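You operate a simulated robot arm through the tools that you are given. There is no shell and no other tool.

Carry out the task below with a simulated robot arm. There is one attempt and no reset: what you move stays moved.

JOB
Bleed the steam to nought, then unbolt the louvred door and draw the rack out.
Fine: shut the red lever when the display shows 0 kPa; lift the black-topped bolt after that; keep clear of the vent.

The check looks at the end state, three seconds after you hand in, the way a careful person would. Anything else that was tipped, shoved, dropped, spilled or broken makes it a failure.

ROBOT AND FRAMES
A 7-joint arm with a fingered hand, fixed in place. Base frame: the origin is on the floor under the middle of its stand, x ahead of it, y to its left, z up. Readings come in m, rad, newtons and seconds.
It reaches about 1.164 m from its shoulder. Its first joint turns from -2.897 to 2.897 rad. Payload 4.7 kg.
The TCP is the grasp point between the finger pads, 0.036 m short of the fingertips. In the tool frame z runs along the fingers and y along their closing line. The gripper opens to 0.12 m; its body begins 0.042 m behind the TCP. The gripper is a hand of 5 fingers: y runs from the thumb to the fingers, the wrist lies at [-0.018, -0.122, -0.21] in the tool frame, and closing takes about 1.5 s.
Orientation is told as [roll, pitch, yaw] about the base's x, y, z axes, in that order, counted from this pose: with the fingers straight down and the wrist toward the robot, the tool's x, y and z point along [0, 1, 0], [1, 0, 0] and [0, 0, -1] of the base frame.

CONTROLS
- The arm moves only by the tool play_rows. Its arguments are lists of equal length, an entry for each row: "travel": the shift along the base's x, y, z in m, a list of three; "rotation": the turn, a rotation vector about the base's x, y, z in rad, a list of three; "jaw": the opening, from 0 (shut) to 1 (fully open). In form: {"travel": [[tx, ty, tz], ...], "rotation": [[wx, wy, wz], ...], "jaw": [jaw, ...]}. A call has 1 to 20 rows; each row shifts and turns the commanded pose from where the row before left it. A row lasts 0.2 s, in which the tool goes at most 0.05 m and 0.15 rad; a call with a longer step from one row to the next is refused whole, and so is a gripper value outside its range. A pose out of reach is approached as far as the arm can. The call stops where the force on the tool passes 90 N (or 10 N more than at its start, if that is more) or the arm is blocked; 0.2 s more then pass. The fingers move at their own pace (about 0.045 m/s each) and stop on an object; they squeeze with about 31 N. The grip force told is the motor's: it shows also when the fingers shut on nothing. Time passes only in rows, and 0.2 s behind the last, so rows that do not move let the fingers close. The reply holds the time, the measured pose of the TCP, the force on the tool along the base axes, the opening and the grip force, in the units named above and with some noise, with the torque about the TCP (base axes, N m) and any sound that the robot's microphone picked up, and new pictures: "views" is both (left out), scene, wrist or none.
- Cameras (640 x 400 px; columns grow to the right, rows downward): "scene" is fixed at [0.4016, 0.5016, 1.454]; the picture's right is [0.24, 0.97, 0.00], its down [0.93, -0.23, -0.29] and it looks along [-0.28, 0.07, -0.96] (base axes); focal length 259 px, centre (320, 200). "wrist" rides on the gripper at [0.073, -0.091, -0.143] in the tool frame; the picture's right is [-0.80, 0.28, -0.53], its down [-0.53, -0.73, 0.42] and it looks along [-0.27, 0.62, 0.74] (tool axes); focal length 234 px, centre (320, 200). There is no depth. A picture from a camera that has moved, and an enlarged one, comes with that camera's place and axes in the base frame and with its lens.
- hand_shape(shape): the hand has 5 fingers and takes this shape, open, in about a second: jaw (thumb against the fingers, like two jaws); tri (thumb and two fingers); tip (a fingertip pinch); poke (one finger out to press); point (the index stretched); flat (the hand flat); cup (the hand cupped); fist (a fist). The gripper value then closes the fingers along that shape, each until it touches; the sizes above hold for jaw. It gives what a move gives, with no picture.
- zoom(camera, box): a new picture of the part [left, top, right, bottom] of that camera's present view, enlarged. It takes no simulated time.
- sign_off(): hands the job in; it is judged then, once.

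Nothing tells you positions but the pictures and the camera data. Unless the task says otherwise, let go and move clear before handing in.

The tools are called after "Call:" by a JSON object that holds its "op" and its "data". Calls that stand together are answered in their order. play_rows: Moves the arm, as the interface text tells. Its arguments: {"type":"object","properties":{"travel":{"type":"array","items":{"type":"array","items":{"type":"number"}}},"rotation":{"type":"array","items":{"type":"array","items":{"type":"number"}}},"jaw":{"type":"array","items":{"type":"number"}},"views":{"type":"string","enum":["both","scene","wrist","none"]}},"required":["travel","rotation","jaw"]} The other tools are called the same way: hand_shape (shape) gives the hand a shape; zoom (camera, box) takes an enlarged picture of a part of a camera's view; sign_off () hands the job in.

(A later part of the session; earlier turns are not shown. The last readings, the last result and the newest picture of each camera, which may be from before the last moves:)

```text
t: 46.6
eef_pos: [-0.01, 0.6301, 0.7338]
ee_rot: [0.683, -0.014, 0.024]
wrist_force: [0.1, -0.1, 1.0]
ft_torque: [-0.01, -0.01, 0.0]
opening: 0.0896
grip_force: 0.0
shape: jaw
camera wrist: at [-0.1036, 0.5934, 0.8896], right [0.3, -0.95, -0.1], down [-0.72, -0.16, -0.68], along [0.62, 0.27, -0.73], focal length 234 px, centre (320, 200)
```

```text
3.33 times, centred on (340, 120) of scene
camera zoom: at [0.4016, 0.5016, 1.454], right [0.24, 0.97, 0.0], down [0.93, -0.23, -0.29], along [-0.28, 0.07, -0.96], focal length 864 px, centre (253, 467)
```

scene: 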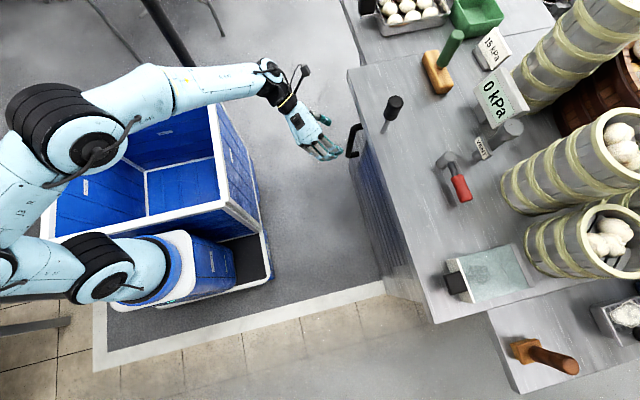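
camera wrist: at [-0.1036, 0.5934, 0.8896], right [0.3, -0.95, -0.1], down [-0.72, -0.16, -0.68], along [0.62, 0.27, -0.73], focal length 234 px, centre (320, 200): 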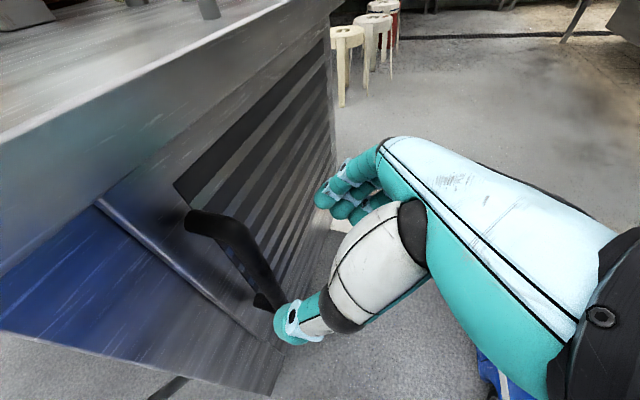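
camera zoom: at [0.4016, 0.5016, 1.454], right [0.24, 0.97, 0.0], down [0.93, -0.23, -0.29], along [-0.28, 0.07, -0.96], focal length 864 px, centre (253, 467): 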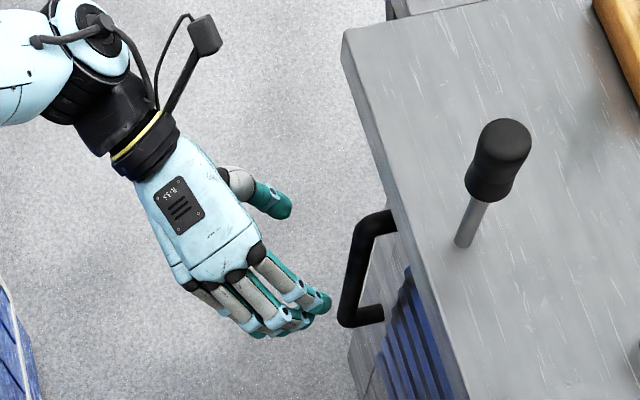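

Combining the views: the bar is vertical at x≈-0.015, y≈0.713, z 0.56–0.735, standing about 47 mm off the door face (y≈0.76). I'll test a bit more roll here so that more fingers line up behind the bar.

Call:
{"op": "play_rows", "data": {"travel": [[0, 0, -0.01], [0, 0, -0.01], [0, 0, -0.01], [0, 0, 0]], "rotation": [[0.08, 0, 0], [0.08, 0, 0], [0.08, 0, 0], [0, 0, 0]], "jaw": [0.75, 0.75, 0.75, 0.75], "views": "wrist"}}

```text
t: 47.6
eef_pos: [-0.0232, 0.6661, 0.7417]
ee_rot: [0.846, -0.028, 0.023]
wrist_force: [0.1, -0.6, 0.0]
ft_torque: [-0.01, 0.0, -0.01]
opening: 0.0898
grip_force: 0.0
shape: jaw
out of reach, approached as far as the arm can: row 2, 3
camera wrist: at [-0.1179, 0.6053, 0.8876], right [0.31, -0.92, -0.25], down [-0.71, -0.05, -0.7], along [0.63, 0.39, -0.67], focal length 234 px, centre (320, 200)
```

wrist: 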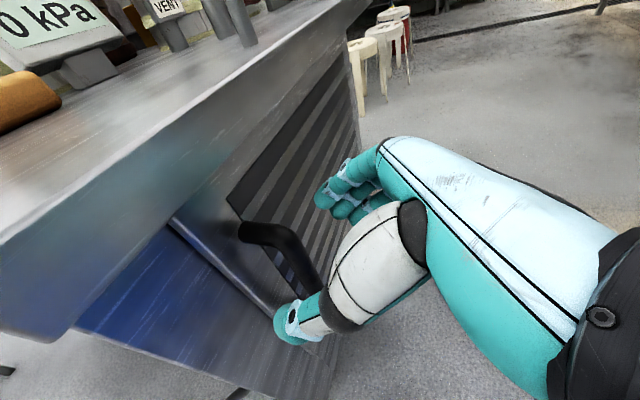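

That's the roll limit here (about 0.85). I'll use roll ≈0.73, go a little lower, and line up x with the bar before moving in.

Call:
{"op": "play_rows", "data": {"travel": [[0.004, -0.01, -0.015], [0.004, -0.01, -0.02], [0, 0, -0.025], [0, 0, -0.025], [0, 0, 0]], "rotation": [[-0.06, 0.014, 0], [-0.06, 0.014, -0.02], [0, 0, 0], [0, 0, 0], [0, 0, 0]], "jaw": [0.75, 0.75, 0.75, 0.75, 0.75]}}

Call:
{"op": "zoom", "data": {"camera": "wrist", "box": [80, 120, 400, 360]}}

Call:
{"op": "zoom", "data": {"camera": "scene", "box": [260, 60, 420, 180]}}

```text
t: 48.8
eef_pos: [-0.0179, 0.6578, 0.6629]
ee_rot: [0.743, 0.009, 0.003]
wrist_force: [-1.2, 0.4, 0.0]
ft_torque: [0.0, -0.01, 0.01]
opening: 0.0899
grip_force: 0.0
shape: jaw
out of reach, approached as far as the arm can: row 4
camera wrist: at [-0.1086, 0.6146, 0.8176], right [0.28, -0.95, -0.16], down [-0.74, -0.11, -0.67], along [0.61, 0.3, -0.73], focal length 234 px, centre (320, 200)
```

scene: 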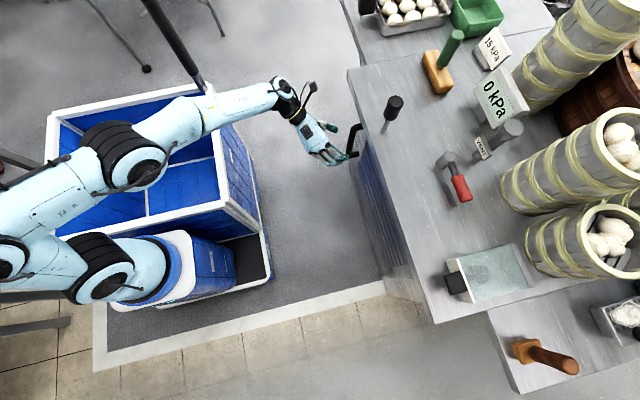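
wrist: 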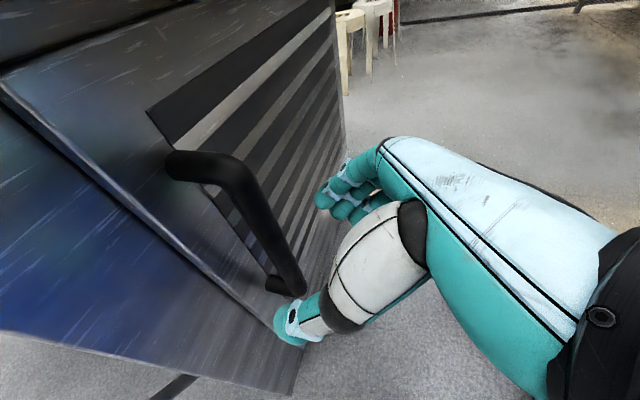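

```text
1.67 times, centred on (240, 240) of wrist
camera zoom: at [-0.1086, 0.6146, 0.8176], right [0.28, -0.95, -0.16], down [-0.74, -0.11, -0.67], along [0.61, 0.3, -0.73], focal length 390 px, centre (453, 133)
```

zoom: 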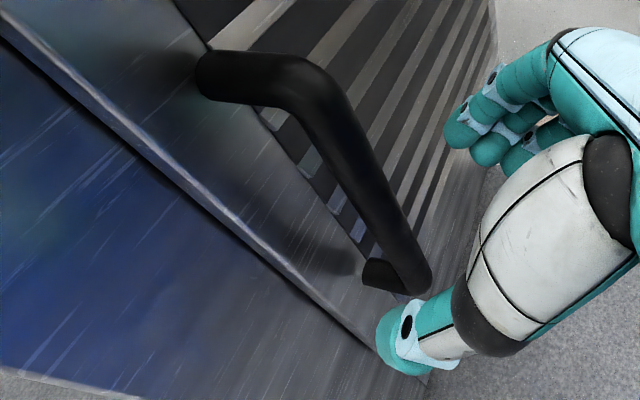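

```text
3.33 times, centred on (340, 120) of scene
camera zoom: at [0.4016, 0.5016, 1.454], right [0.24, 0.97, 0.0], down [0.93, -0.23, -0.29], along [-0.28, 0.07, -0.96], focal length 864 px, centre (253, 467)
```

zoom: 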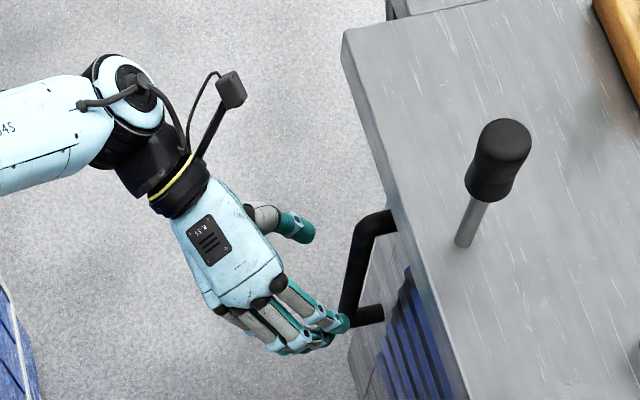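

The hand is aligned, with the bar at x≈-0.020 between thumb and fingers. I'll move in along +y until the bar is between the finger pads.

Call:
{"op": "play_rows", "data": {"travel": [[-0.002, 0.015, 0], [0, 0.015, 0], [0, 0.015, 0], [0, 0.012, 0], [0, 0, 0]], "rotation": [[0, 0, 0], [0, 0, 0], [0, 0, 0], [0, 0, 0], [0, 0, 0]], "jaw": [0.75, 0.75, 0.75, 0.75, 0.75]}}

Call:
{"op": "zoom", "data": {"camera": "wrist", "box": [80, 120, 400, 360]}}

Call:
{"op": "zoom", "data": {"camera": "scene", "box": [260, 60, 420, 180]}}

```text
t: 50.0
eef_pos: [-0.0199, 0.7132, 0.6648]
ee_rot: [0.751, 0.012, 0.003]
wrist_force: [-0.2, -0.1, 0.3]
ft_torque: [0.03, 0.02, 0.01]
opening: 0.0899
grip_force: 0.0
shape: jaw
camera wrist: at [-0.1107, 0.6685, 0.8182], right [0.28, -0.95, -0.17], down [-0.74, -0.1, -0.67], along [0.61, 0.31, -0.73], focal length 234 px, centre (320, 200)
```

scene: 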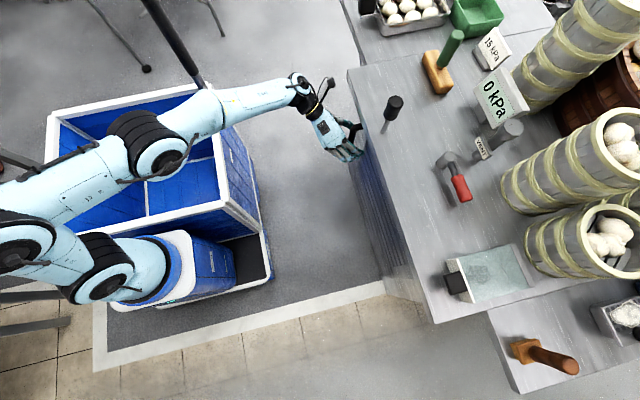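
wrist: 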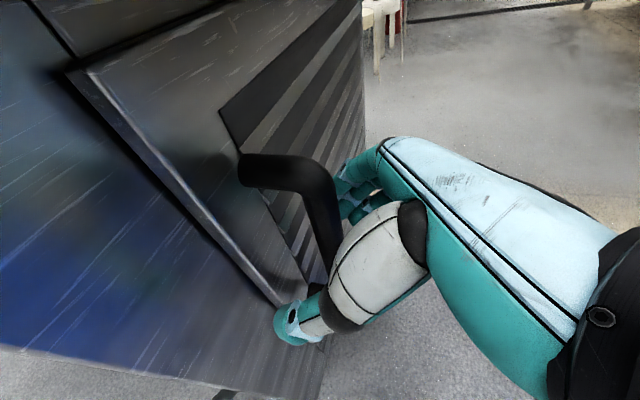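

```text
1.67 times, centred on (240, 240) of wrist
camera zoom: at [-0.1107, 0.6685, 0.8182], right [0.28, -0.95, -0.17], down [-0.74, -0.1, -0.67], along [0.61, 0.31, -0.73], focal length 390 px, centre (453, 133)
```

zoom: 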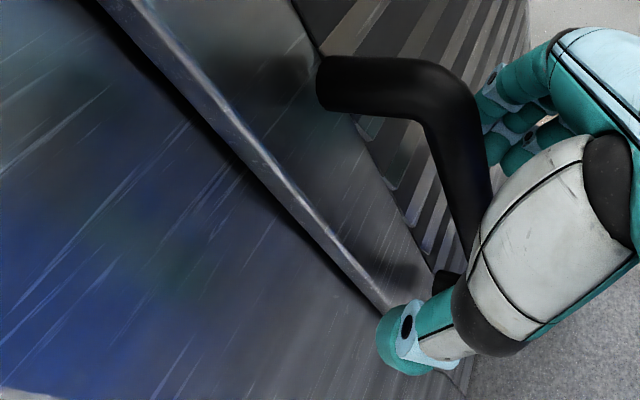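

```text
3.33 times, centred on (340, 120) of scene
camera zoom: at [0.4016, 0.5016, 1.454], right [0.24, 0.97, 0.0], down [0.93, -0.23, -0.29], along [-0.28, 0.07, -0.96], focal length 864 px, centre (253, 467)
```

zoom: 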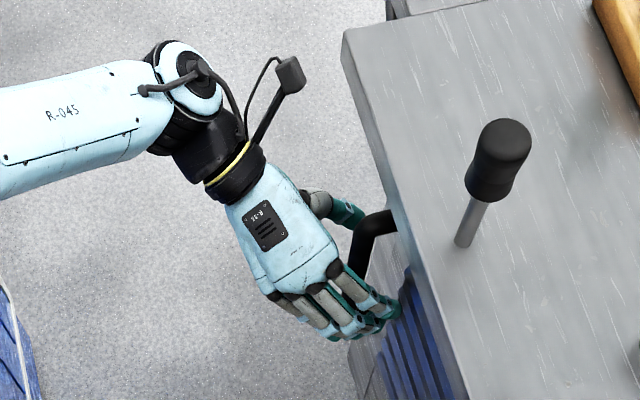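

The bar is between thumb and fingers with no contact. I'll close on it, then pull gently outwards (-y) to test the door.

Call:
{"op": "play_rows", "data": {"travel": [[0, 0.005, 0], [0, 0, 0], [0, 0, 0], [0, 0, 0], [0, 0, 0], [0, 0, 0], [0, 0, 0], [0, 0, 0]], "rotation": [[0, 0, 0], [0, 0, 0], [0, 0, 0], [0, 0, 0], [0, 0, 0], [0, 0, 0], [0, 0, 0], [0, 0, 0]], "jaw": [0.75, 0.5, 0.3, 0.1, 0, 0, 0, 0]}}

Call:
{"op": "zoom", "data": {"camera": "wrist", "box": [80, 120, 400, 360]}}

```text
t: 51.8
eef_pos: [-0.0209, 0.719, 0.6629]
ee_rot: [0.751, 0.013, 0.003]
wrist_force: [-1.8, 0.9, -1.5]
ft_torque: [-0.09, -0.26, -0.05]
opening: 0.0028
grip_force: 31.1
shape: jaw
camera wrist: at [-0.1112, 0.6738, 0.818], right [0.28, -0.94, -0.17], down [-0.74, -0.1, -0.67], along [0.61, 0.31, -0.73], focal length 234 px, centre (320, 200)
```

scene: 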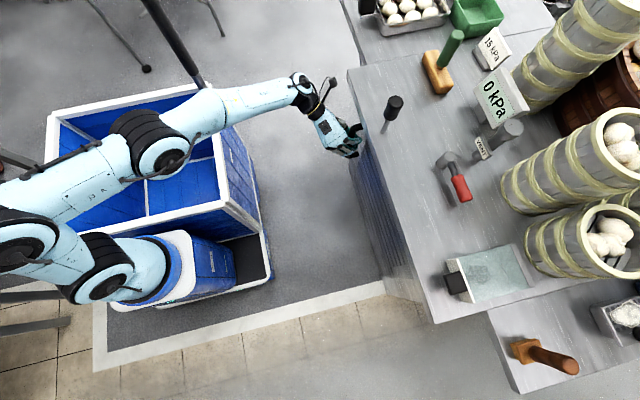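
wrist: 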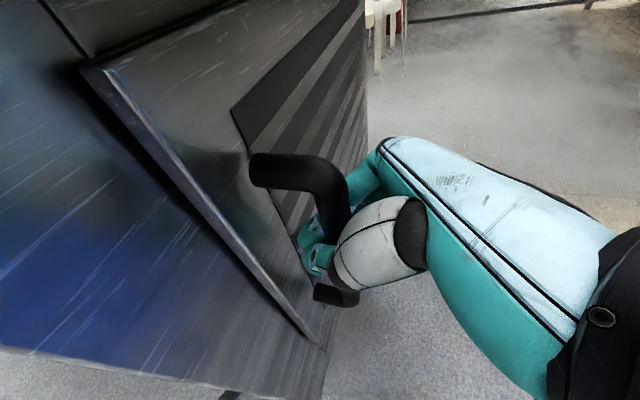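

```text
1.67 times, centred on (240, 240) of wrist
camera zoom: at [-0.1112, 0.6738, 0.818], right [0.28, -0.94, -0.17], down [-0.74, -0.1, -0.67], along [0.61, 0.31, -0.73], focal length 390 px, centre (453, 133)
```

zoom: 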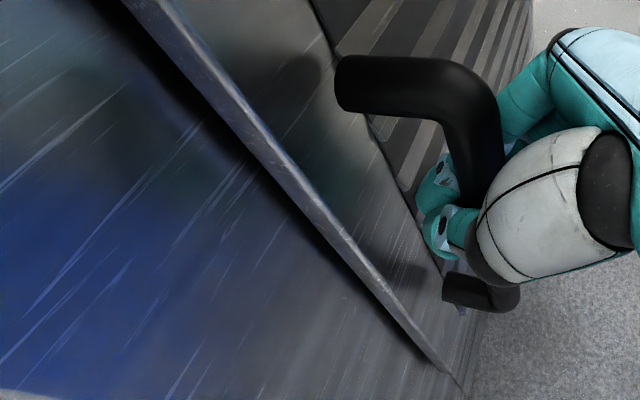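

The fingers closed behind the bar and have it caged like a hook. Now a gentle test pull outwards.

Call:
{"op": "play_rows", "data": {"travel": [[0, -0.01, 0], [0, -0.015, 0], [0.001, -0.02, 0], [0, 0, 0]], "rotation": [[0, 0, 0.01], [0, 0, 0.03], [0, 0, 0.04], [0, 0, 0]], "jaw": [0, 0, 0, 0]}}

Call:
{"op": "zoom", "data": {"camera": "wrist", "box": [0, 60, 400, 340]}}

Call:
{"op": "zoom", "data": {"camera": "scene", "box": [260, 60, 460, 320]}}

```text
t: 52.8
eef_pos: [-0.0184, 0.6732, 0.6629]
ee_rot: [0.751, 0.009, 0.082]
wrist_force: [18.6, 4.6, -1.0]
ft_torque: [0.02, -0.29, -0.01]
opening: 0.0029
grip_force: 31.0
shape: jaw
camera wrist: at [-0.1052, 0.6229, 0.8177], right [0.35, -0.92, -0.17], down [-0.73, -0.16, -0.67], along [0.59, 0.36, -0.73], focal length 234 px, centre (320, 200)
```

scene: 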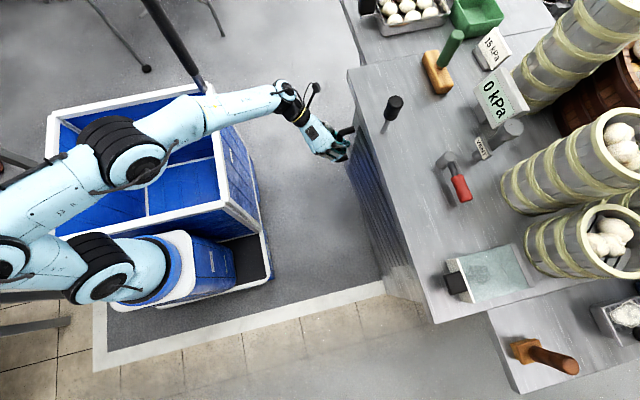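
wrist: 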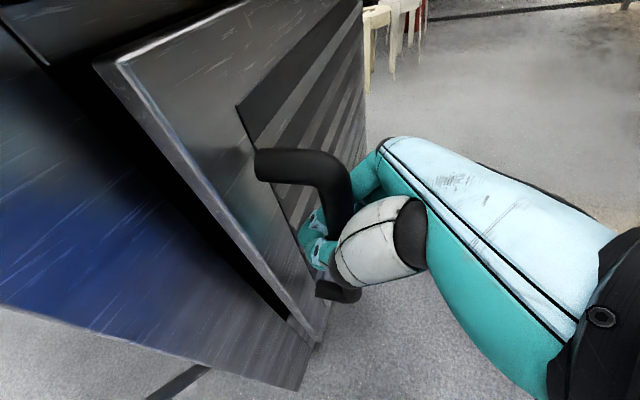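

```text
1.43 times, centred on (200, 200) of wrist
camera zoom: at [-0.1052, 0.6229, 0.8177], right [0.35, -0.92, -0.17], down [-0.73, -0.16, -0.67], along [0.59, 0.36, -0.73], focal length 334 px, centre (491, 200)
```

zoom: 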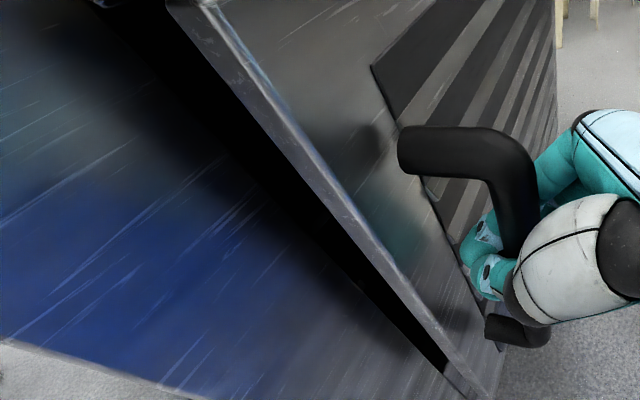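

```text
1.54 times, centred on (360, 190) of scene
camera zoom: at [0.4016, 0.5016, 1.454], right [0.24, 0.97, 0.0], down [0.93, -0.23, -0.29], along [-0.28, 0.07, -0.96], focal length 399 px, centre (258, 215)
```

zoom: 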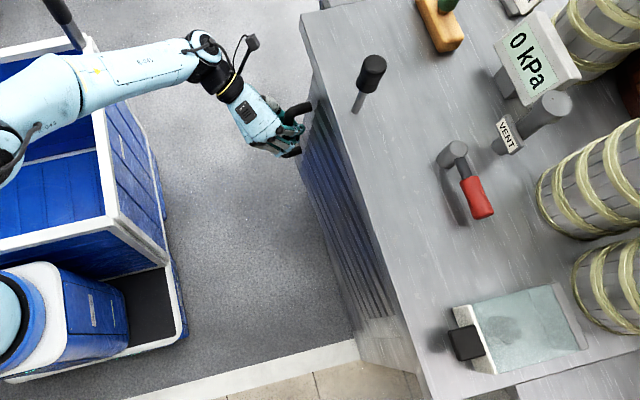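

The door swings on right-hand hinges and follows the pull. I'll keep going along the arc around the hinge (about x 0.47, y 0.755), turning the hand with the door.

Call:
{"op": "play_rows", "data": {"travel": [[0.01, -0.036, 0], [0.0112, -0.0377, 0], [0.0143, -0.0367, 0], [0.0171, -0.0353, 0], [0, 0, 0]], "rotation": [[0, 0, 0.07], [0, 0, 0.07], [0, 0, 0.07], [0, 0, 0.07], [0, 0, 0]], "jaw": [0, 0, 0, 0, 0]}}

Call:
{"op": "zoom", "data": {"camera": "scene", "box": [200, 60, 460, 320]}}

```text
t: 54.0
eef_pos: [0.0236, 0.568, 0.7137]
ee_rot: [0.732, 0.013, 0.365]
wrist_force: [-11.6, -6.3, -25.6]
ft_torque: [-0.19, -0.09, -0.16]
opening: 0.0035
grip_force: 30.9
shape: jaw
out of reach, approached as far as the arm can: row 1, 2, 3, 4
camera wrist: at [-0.0459, 0.4975, 0.8705], right [0.6, -0.79, -0.15], down [-0.65, -0.37, -0.66], along [0.47, 0.49, -0.73], focal length 234 px, centre (320, 200)
```

scene: 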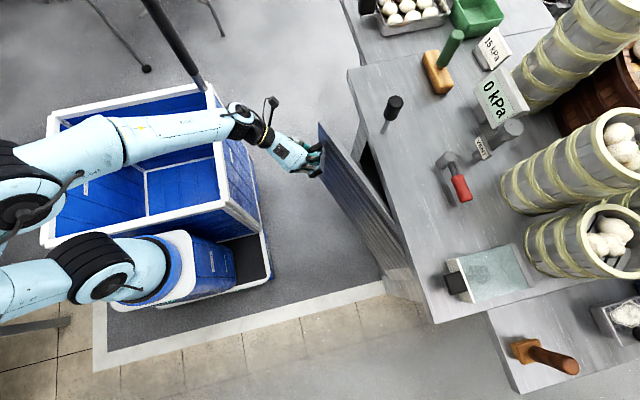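
wrist: 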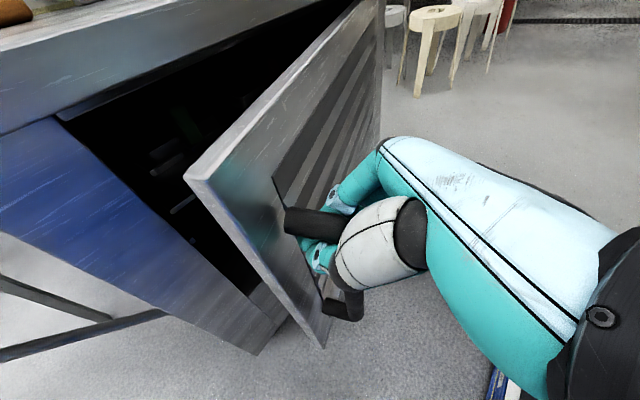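

```text
1.54 times, centred on (330, 190) of scene
camera zoom: at [0.4016, 0.5016, 1.454], right [0.24, 0.97, 0.0], down [0.93, -0.23, -0.29], along [-0.28, 0.07, -0.96], focal length 399 px, centre (305, 215)
```

zoom: 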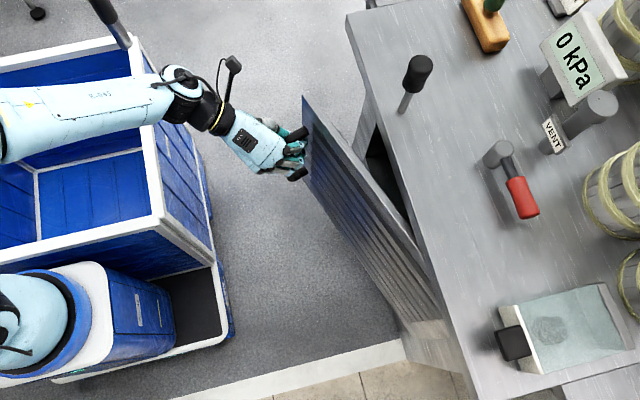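

The door is about 25° open, but the arm is at its limit in this posture (the hand drifted up to the handle's top). I'll open the fingers and back off along the finger direction, then push the door wider from its inner face.

Call:
{"op": "play_rows", "data": {"travel": [[0, 0, -0.005], [0, 0, 0], [0, 0, 0], [0, 0, 0], [0, 0, 0], [0, 0, 0], [0.005, -0.012, 0.015], [0.007, -0.019, 0.022], [0.007, -0.019, 0.022], [0.007, -0.019, 0.022], [0.007, -0.019, 0.022], [0, 0, 0]], "rotation": [[0, 0, 0], [0, 0, 0], [0, 0, 0], [0, 0, 0], [0, 0, 0], [0, 0, 0], [0, 0, 0], [0, 0, 0], [0, 0, 0], [0, 0, 0], [0, 0, 0], [0, 0, 0]], "jaw": [0, 0.3, 0.6, 0.75, 0.75, 0.75, 0.75, 0.75, 0.75, 0.75, 0.75, 0.75]}}

Call:
{"op": "zoom", "data": {"camera": "scene", "box": [200, 60, 460, 320]}}

```text
t: 56.6
eef_pos: [0.0554, 0.4801, 0.8213]
ee_rot: [0.75, 0.008, 0.363]
wrist_force: [0.6, -0.2, -0.7]
ft_torque: [0.03, -0.03, 0.01]
opening: 0.0894
grip_force: 0.0
shape: jaw
out of reach, approached as far as the arm can: row 1
camera wrist: at [-0.0126, 0.407, 0.9758], right [0.6, -0.79, -0.17], down [-0.66, -0.35, -0.67], along [0.46, 0.51, -0.73], focal length 234 px, centre (320, 200)
```

scene: 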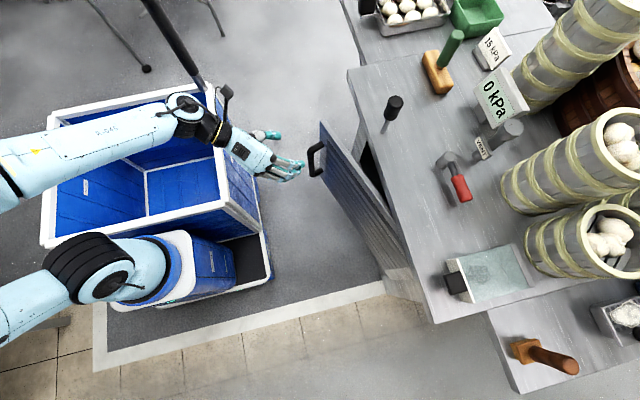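
wrist: 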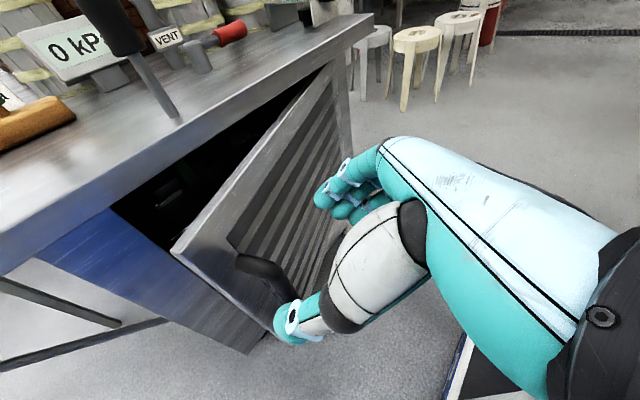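

```text
1.54 times, centred on (330, 190) of scene
camera zoom: at [0.4016, 0.5016, 1.454], right [0.24, 0.97, 0.0], down [0.93, -0.23, -0.29], along [-0.28, 0.07, -0.96], focal length 399 px, centre (305, 215)
```

zoom: 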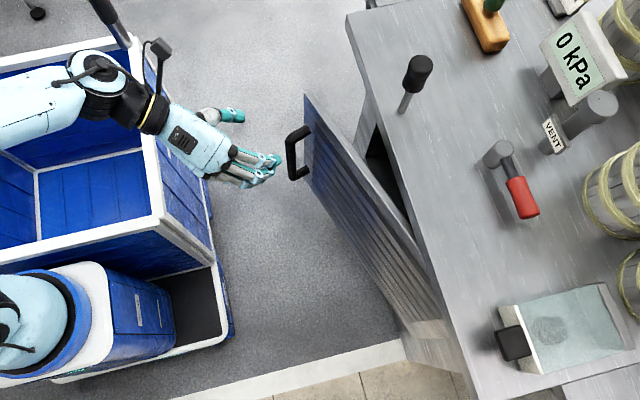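

The door stays put at about 17° open, with its free top corner at (-0.02, 0.604, 0.815). The comfortable finger-down posture can take hold of the door's top edge from above, thumb outside and fingers inside. I'll rise, straighten the hand, and turn it to the door's angle.

Call:
{"op": "play_rows", "data": {"travel": [[0, 0, 0.03], [0, 0, 0.03], [0, 0, 0.03], [0, 0, 0.03], [0, 0, 0.03], [0, 0, 0.02], [0, 0, 0.02], [0, 0, 0], [0, 0, 0], [0, 0, 0], [0, 0, 0], [0, 0, 0], [0, 0, 0], [0, 0, 0], [0, 0, 0], [0, 0, 0], [0, 0, 0], [0, 0, 0]], "rotation": [[-0.117, -0.0444, 0], [-0.117, -0.0444, 0], [-0.117, -0.0444, 0], [-0.117, -0.0444, 0], [-0.117, -0.0444, 0], [-0.117, -0.0444, 0], [0, 0, 0.137], [0, 0, 0.137], [0, 0, 0.137], [0, 0, 0.137], [0, 0, 0.137], [0, 0, 0.137], [0, 0, 0.137], [0, 0, 0.137], [0, 0, 0.137], [0, 0, 0.137], [0, 0, 0.137], [0, 0, 0]], "jaw": [0.75, 0.75, 0.75, 0.75, 0.75, 0.75, 0.75, 0.75, 0.75, 0.75, 0.75, 0.75, 0.75, 0.75, 0.75, 0.75, 0.75, 0.75]}}

Call:
{"op": "zoom", "data": {"camera": "scene", "box": [200, 60, 460, 320]}}

```text
t: 60.4
eef_pos: [0.0567, 0.4801, 1.0095]
ee_rot: [0.002, 0.007, 1.864]
wrist_force: [0.6, -0.3, 0.0]
ft_torque: [0.0, -0.01, 0.01]
opening: 0.0897
grip_force: 0.1
shape: jaw
camera wrist: at [0.0115, 0.3732, 1.1532], right [0.69, 0.5, 0.52], down [0.72, -0.55, -0.42], along [0.08, 0.67, -0.74], focal length 234 px, centre (320, 200)
```

scene: 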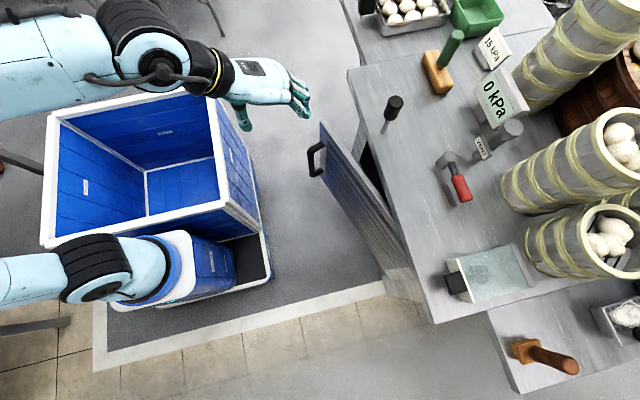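
wrist: 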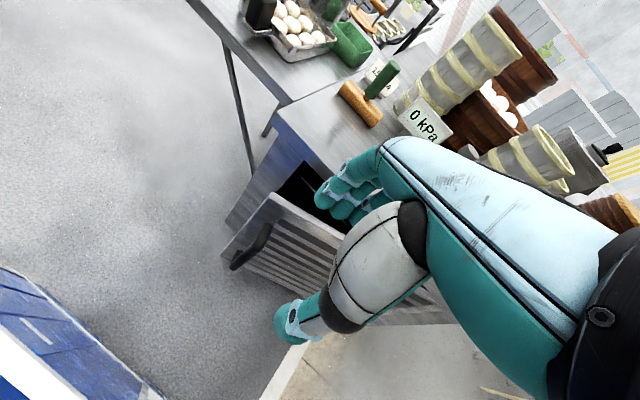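

```text
1.54 times, centred on (330, 190) of scene
camera zoom: at [0.4016, 0.5016, 1.454], right [0.24, 0.97, 0.0], down [0.93, -0.23, -0.29], along [-0.28, 0.07, -0.96], focal length 399 px, centre (305, 215)
```

zoom: 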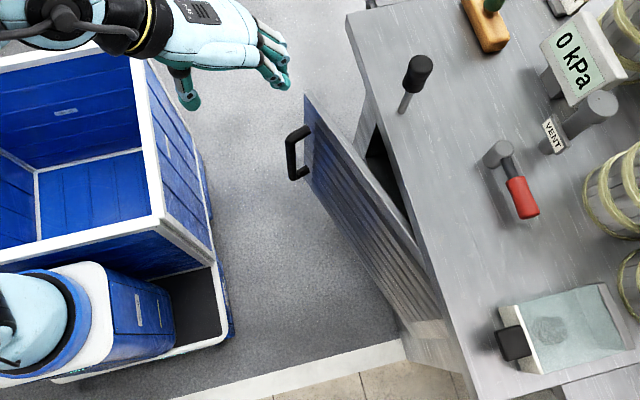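

The hand is at the door's angle. Moving above the door's top edge near its free end.

Call:
{"op": "play_rows", "data": {"travel": [[-0.004, 0.036, -0.015], [-0.004, 0.036, -0.015], [-0.004, 0.036, -0.015], [-0.004, 0.036, -0.015], [0, 0, 0]], "rotation": [[0, 0, 0], [0, 0, 0], [0, 0, 0], [0, 0, 0], [0, 0, 0]], "jaw": [0.75, 0.75, 0.75, 0.75, 0.75]}}

Call:
{"op": "zoom", "data": {"camera": "wrist", "box": [80, 140, 400, 380]}}

Call:
{"op": "zoom", "data": {"camera": "scene", "box": [260, 60, 460, 200]}}

```text
t: 61.6
eef_pos: [0.0414, 0.625, 0.9491]
ee_rot: [0.001, 0.007, 1.864]
wrist_force: [0.8, -0.7, -1.0]
ft_torque: [0.03, 0.0, 0.01]
opening: 0.0897
grip_force: 0.0
shape: jaw
camera wrist: at [-0.0029, 0.518, 1.093], right [0.69, 0.5, 0.52], down [0.72, -0.55, -0.42], along [0.08, 0.67, -0.74], focal length 234 px, centre (320, 200)
```

scene: 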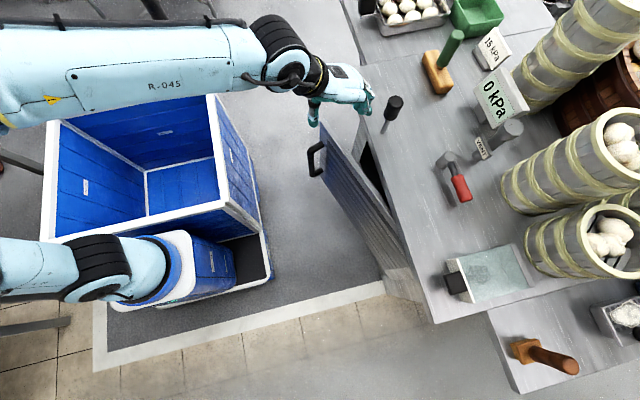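
wrist: 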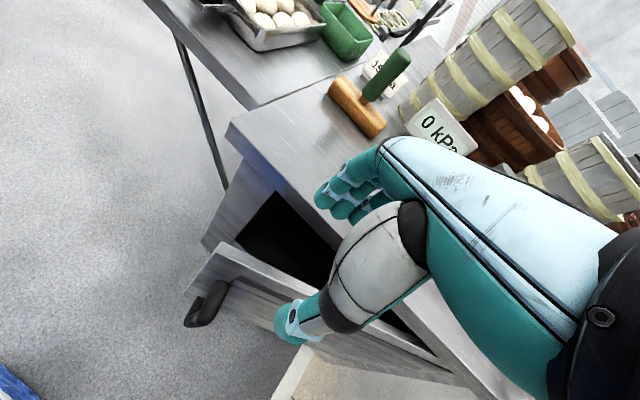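

```text
1.67 times, centred on (240, 260) of wrist
camera zoom: at [-0.0029, 0.518, 1.093], right [0.69, 0.5, 0.52], down [0.72, -0.55, -0.42], along [0.08, 0.67, -0.74], focal length 390 px, centre (453, 100)
```

zoom: 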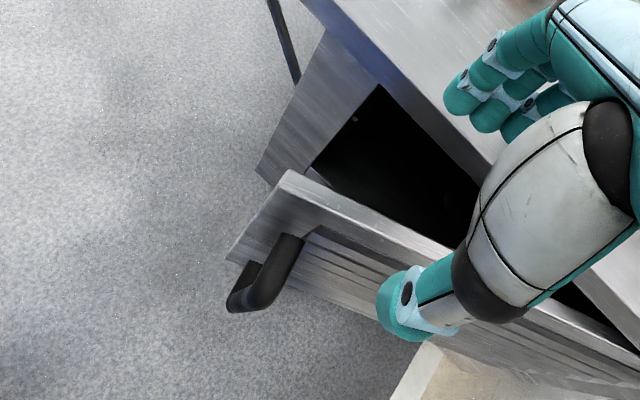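

```text
2.86 times, centred on (360, 130) of scene
camera zoom: at [0.4016, 0.5016, 1.454], right [0.24, 0.97, 0.0], down [0.93, -0.23, -0.29], along [-0.28, 0.07, -0.96], focal length 741 px, centre (206, 400)
```

zoom: 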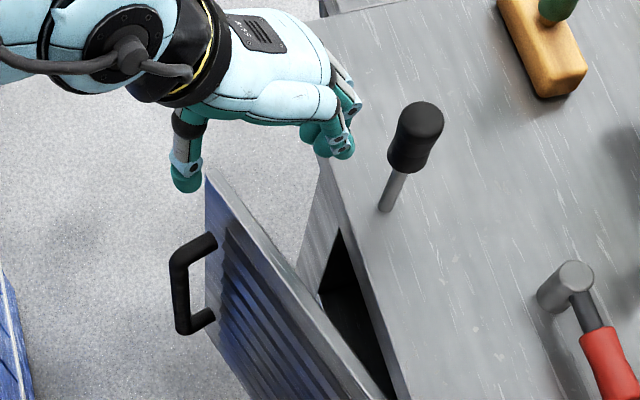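

Looking down the door, its top edge is between thumb (outside) and fingers (inside). I'll shift 2.5 cm towards its free end for more room to the worktop edge, narrow the jaw a little, and descend.

Call:
{"op": "play_rows", "data": {"travel": [[-0.025, -0.007, -0.01], [0, 0, -0.03], [0, 0, -0.03], [0, 0, -0.03], [0, 0, -0.025], [0, 0, -0.015], [0, 0, -0.008], [0, 0, 0]], "rotation": [[0, 0, 0], [0, 0, 0], [0, 0, 0], [0, 0, 0], [0, 0, 0], [0, 0, 0], [0, 0, 0], [0, 0, 0]], "jaw": [0.62, 0.62, 0.62, 0.62, 0.62, 0.62, 0.62, 0.62]}}

Call:
{"op": "zoom", "data": {"camera": "wrist", "box": [80, 140, 400, 380]}}

Call:
{"op": "zoom", "data": {"camera": "scene", "box": [260, 60, 460, 200]}}

```text
t: 63.4
eef_pos: [0.014, 0.6171, 0.8018]
ee_rot: [0.002, 0.007, 1.863]
wrist_force: [0.5, 0.8, -0.3]
ft_torque: [0.03, 0.0, -0.01]
opening: 0.075
grip_force: 0.0
shape: jaw
camera wrist: at [-0.0293, 0.5098, 0.945], right [0.69, 0.5, 0.52], down [0.72, -0.55, -0.42], along [0.08, 0.67, -0.74], focal length 234 px, centre (320, 200)
```

scene: 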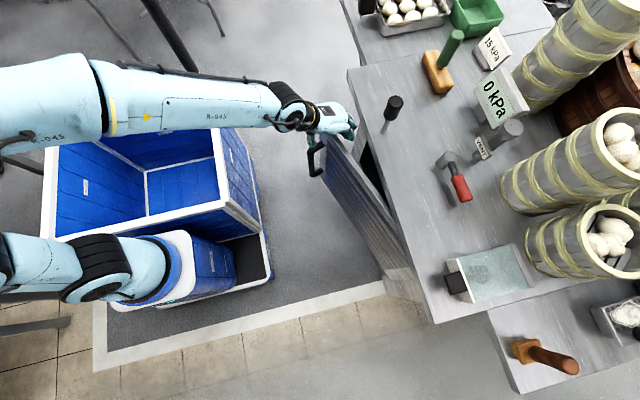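
wrist: 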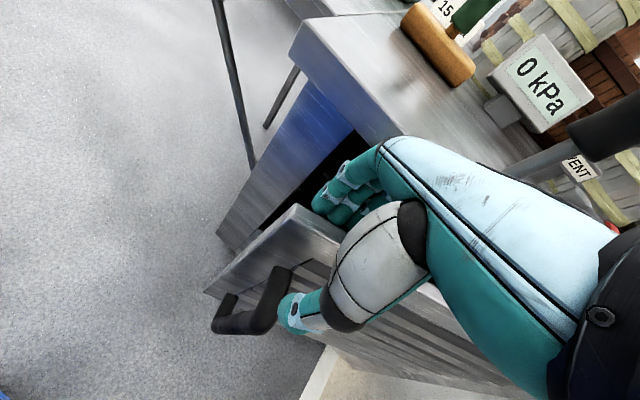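

```text
1.67 times, centred on (240, 260) of wrist
camera zoom: at [-0.0293, 0.5098, 0.945], right [0.69, 0.5, 0.52], down [0.72, -0.55, -0.42], along [0.08, 0.67, -0.74], focal length 390 px, centre (453, 100)
```

zoom: 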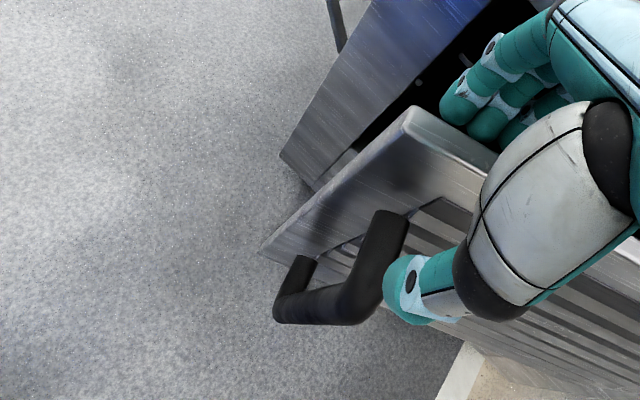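

```text
2.86 times, centred on (360, 130) of scene
camera zoom: at [0.4016, 0.5016, 1.454], right [0.24, 0.97, 0.0], down [0.93, -0.23, -0.29], along [-0.28, 0.07, -0.96], focal length 741 px, centre (206, 400)
```

zoom: 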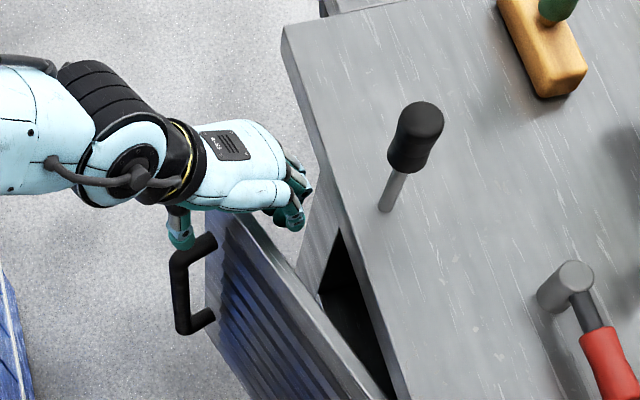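

The fingers are inside the door and the thumb outside, with no contact. I'll draw the jaw in loosely around the door edge and swing it along the hinge arc, turning the hand with it.

Call:
{"op": "play_rows", "data": {"travel": [[0, 0, 0], [0, 0, 0], [0.0127, -0.0361, 0], [0.0155, -0.0348, 0], [0.0182, -0.0335, 0], [0.0208, -0.032, 0], [0, 0, 0]], "rotation": [[0, 0, 0], [0, 0, 0], [0, 0, 0.08], [0, 0, 0.08], [0, 0, 0.08], [0, 0, 0.08], [0, 0, 0]], "jaw": [0.4, 0.35, 0.35, 0.35, 0.35, 0.35, 0.35]}}

Call:
{"op": "zoom", "data": {"camera": "scene", "box": [200, 60, 460, 320]}}

```text
t: 65.0
eef_pos: [0.0793, 0.4806, 0.7988]
ee_rot: [0.0, 0.008, 2.184]
wrist_force: [-0.6, -0.2, -0.3]
ft_torque: [0.02, -0.01, -0.01]
opening: 0.0422
grip_force: 0.0
shape: jaw
camera wrist: at [0.0717, 0.3656, 0.9433], right [0.5, 0.69, 0.52], down [0.86, -0.3, -0.42], along [-0.14, 0.66, -0.74], focal length 234 px, centre (320, 200)
```

scene: 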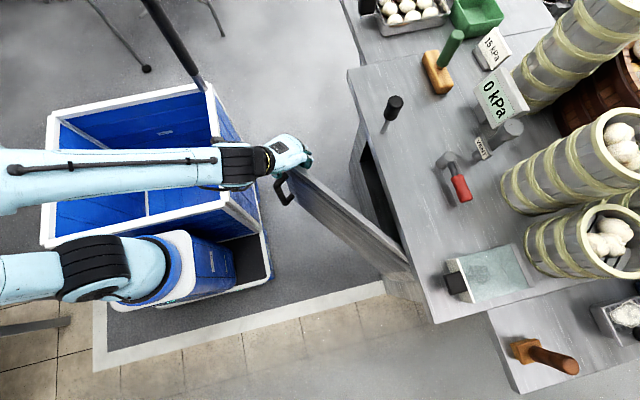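
wrist: 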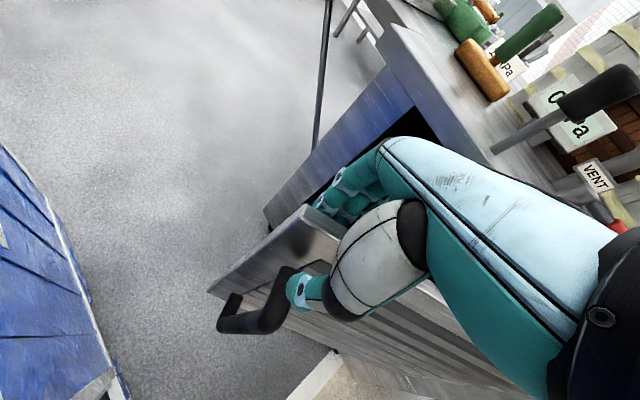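

```text
1.54 times, centred on (330, 190) of scene
camera zoom: at [0.4016, 0.5016, 1.454], right [0.24, 0.97, 0.0], down [0.93, -0.23, -0.29], along [-0.28, 0.07, -0.96], focal length 399 px, centre (305, 215)
```

zoom: 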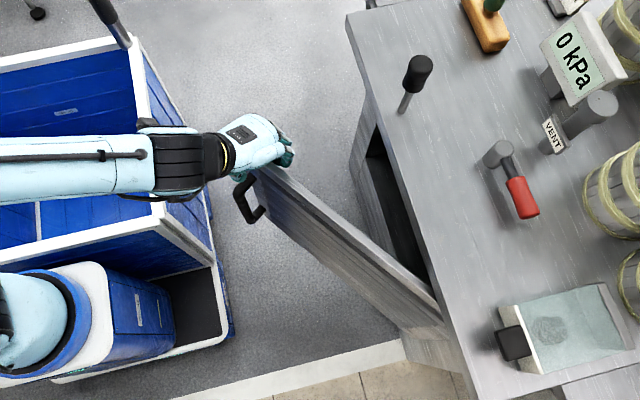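

The door follows nicely (about 35° now) with almost no force. I'll continue along the arc.

Call:
{"op": "play_rows", "data": {"travel": [[0.0233, -0.0302, 0], [0.0257, -0.0282, 0], [0.0279, -0.0261, 0], [0, 0, 0]], "rotation": [[0, 0, 0.08], [0, 0, 0.08], [0, 0, 0.08], [0, 0, 0]], "jaw": [0.35, 0.35, 0.35, 0.35]}}

Call:
{"op": "zoom", "data": {"camera": "scene", "box": [200, 60, 460, 320]}}

```text
t: 66.0
eef_pos: [0.158, 0.3983, 0.7994]
ee_rot: [0.002, 0.007, 2.423]
wrist_force: [0.0, 0.5, 0.2]
ft_torque: [-0.02, 0.01, 0.0]
opening: 0.0423
grip_force: 0.2
shape: jaw
camera wrist: at [0.1779, 0.2841, 0.9442], right [0.32, 0.79, 0.52], down [0.9, -0.08, -0.42], along [-0.29, 0.6, -0.74], focal length 234 px, centre (320, 200)
```

scene: 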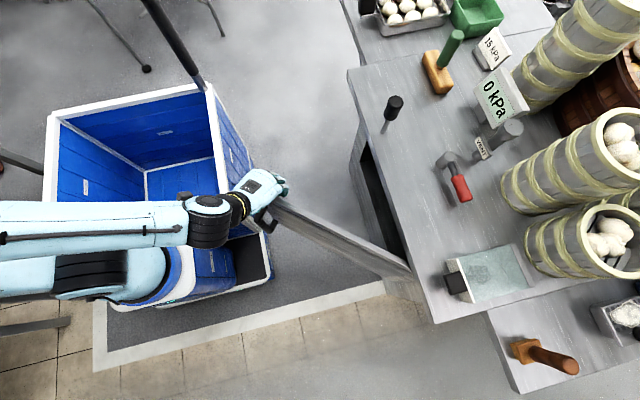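
wrist: 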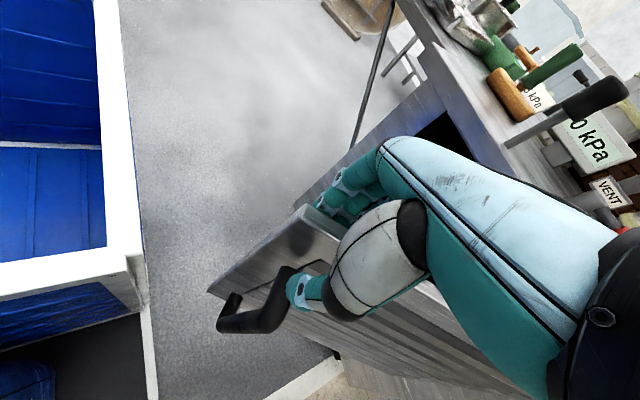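

```text
1.54 times, centred on (330, 190) of scene
camera zoom: at [0.4016, 0.5016, 1.454], right [0.24, 0.97, 0.0], down [0.93, -0.23, -0.29], along [-0.28, 0.07, -0.96], focal length 399 px, centre (305, 215)
```

zoom: 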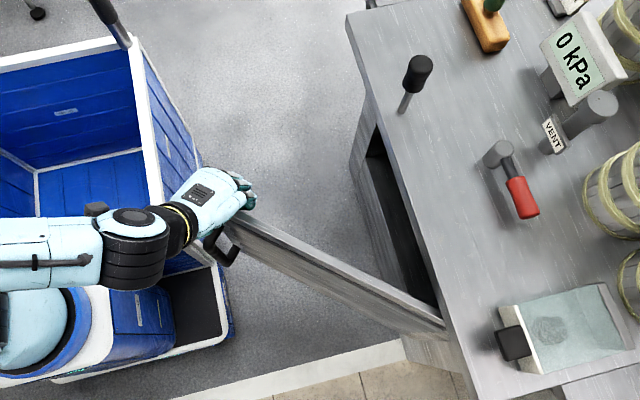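

About 49° now, still force-free. A few more steps along the arc.

Call:
{"op": "play_rows", "data": {"travel": [[0.0298, -0.0238, 0], [0.0317, -0.0213, 0], [0.0333, -0.0187, 0], [0, 0, 0]], "rotation": [[0, 0, 0.08], [0, 0, 0.08], [0, 0, 0.08], [0, 0, 0]], "jaw": [0.35, 0.35, 0.35, 0.35]}}

Call:
{"op": "zoom", "data": {"camera": "scene", "box": [200, 60, 460, 320]}}

```text
t: 67.0
eef_pos: [0.2544, 0.3335, 0.8017]
ee_rot: [0.001, 0.008, 2.664]
wrist_force: [0.4, 0.6, 0.9]
ft_torque: [0.01, -0.01, 0.01]
opening: 0.042
grip_force: 0.1
shape: jaw
camera wrist: at [0.2994, 0.227, 0.9453], right [0.12, 0.84, 0.52], down [0.9, 0.13, -0.42], along [-0.42, 0.52, -0.74], focal length 234 px, centre (320, 200)
```

scene: 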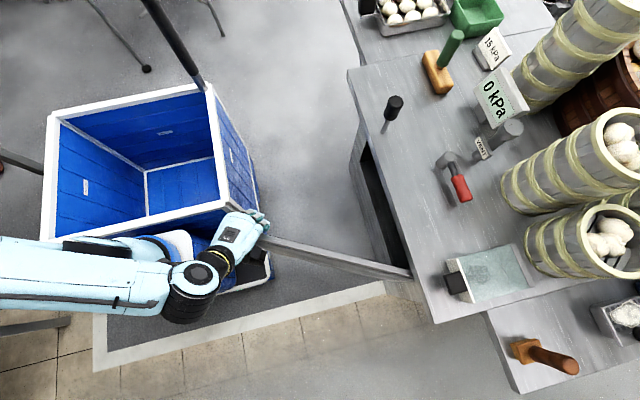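
wrist: 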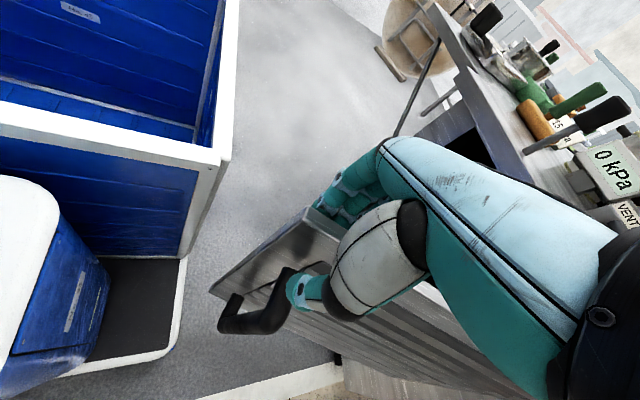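

```text
1.54 times, centred on (330, 190) of scene
camera zoom: at [0.4016, 0.5016, 1.454], right [0.24, 0.97, 0.0], down [0.93, -0.23, -0.29], along [-0.28, 0.07, -0.96], focal length 399 px, centre (305, 215)
```

zoom: 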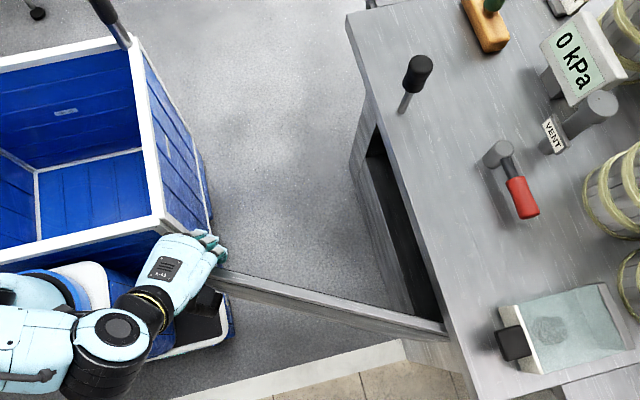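

About 63° open. Continuing towards 90°.

Call:
{"op": "play_rows", "data": {"travel": [[0.0346, -0.016, 0], [0.0359, -0.0132, 0], [0.0365, -0.0102, 0], [0.0375, -0.0073, 0], [0, 0, 0]], "rotation": [[0, 0, 0.08], [0, 0, 0.08], [0, 0, 0.08], [0, 0, 0.08], [0, 0, 0]], "jaw": [0.35, 0.35, 0.35, 0.35, 0.35]}}

Call:
{"op": "zoom", "data": {"camera": "scene", "box": [200, 60, 460, 320]}}

```text
t: 68.2
eef_pos: [0.397, 0.2855, 0.8013]
ee_rot: [0.001, 0.007, 2.983]
wrist_force: [-1.0, -0.2, 0.2]
ft_torque: [-0.01, -0.01, 0.04]
opening: 0.0425
grip_force: 0.0
shape: jaw
camera wrist: at [0.4744, 0.2004, 0.9463], right [-0.15, 0.84, 0.52], down [0.81, 0.41, -0.42], along [-0.57, 0.36, -0.74], focal length 234 px, centre (320, 200)
```

scene: 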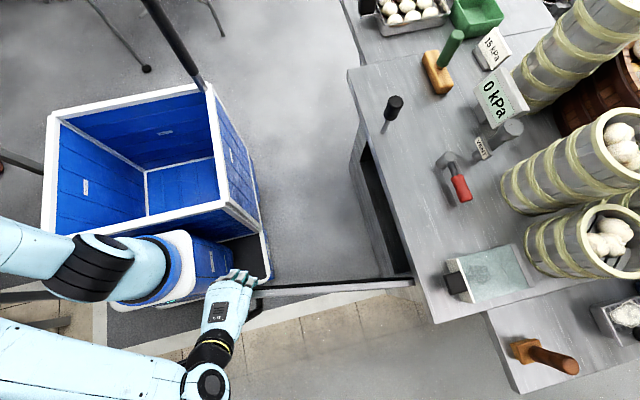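
wrist: 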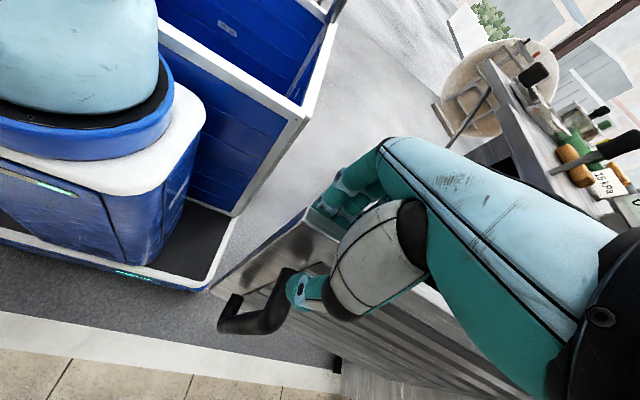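

```text
1.54 times, centred on (330, 190) of scene
camera zoom: at [0.4016, 0.5016, 1.454], right [0.24, 0.97, 0.0], down [0.93, -0.23, -0.29], along [-0.28, 0.07, -0.96], focal length 399 px, centre (305, 215)
```

zoom: 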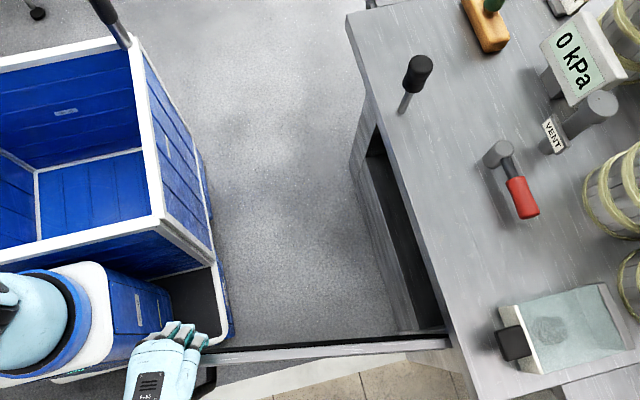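

Around 81° now. I'll push it slightly past 90° so it is fully clear of the opening.

Call:
{"op": "play_rows", "data": {"travel": [[0.0379, -0.0044, 0], [0.0381, -0.0012, 0], [0.0381, 0.0018, 0], [0.03, 0.004, 0], [0, 0, 0]], "rotation": [[0, 0, 0.06], [0, 0, 0.06], [0, 0, 0.06], [0, 0, 0.06], [0, 0, 0]], "jaw": [0.35, 0.35, 0.35, 0.35, 0.35]}}

Call:
{"op": "zoom", "data": {"camera": "scene", "box": [240, 100, 460, 320]}}

```text
t: 69.4
eef_pos: [0.5434, 0.2865, 0.8027]
ee_rot: [0.002, 0.007, -3.062]
wrist_force: [0.5, -0.2, 0.4]
ft_torque: [-0.01, 0.02, 0.0]
opening: 0.0423
grip_force: 0.1
shape: jaw
camera wrist: at [0.6382, 0.2212, 0.9462], right [-0.35, 0.78, 0.52], down [0.69, 0.59, -0.42], along [-0.63, 0.21, -0.74], focal length 234 px, centre (320, 200)
```

scene: 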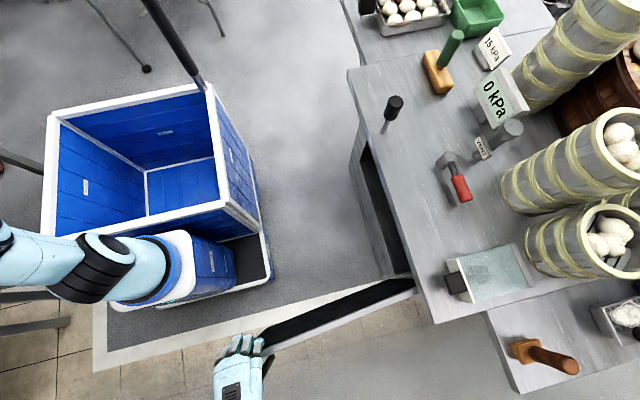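
wrist: 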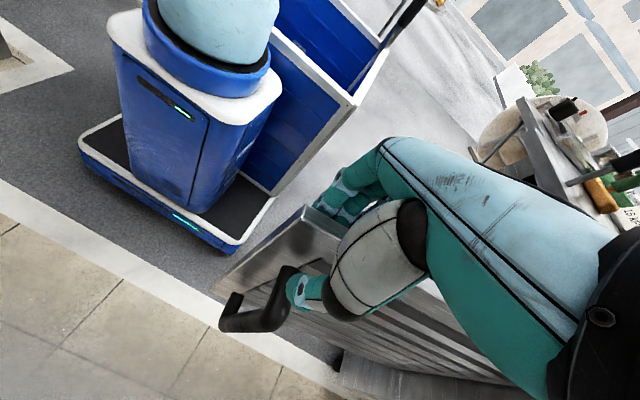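

```text
1.82 times, centred on (350, 210) of scene
camera zoom: at [0.4016, 0.5016, 1.454], right [0.24, 0.97, 0.0], down [0.93, -0.23, -0.29], along [-0.28, 0.07, -0.96], focal length 472 px, centre (266, 182)
```

zoom: 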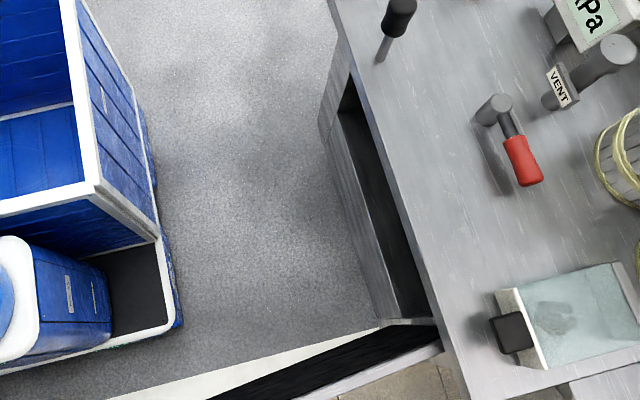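

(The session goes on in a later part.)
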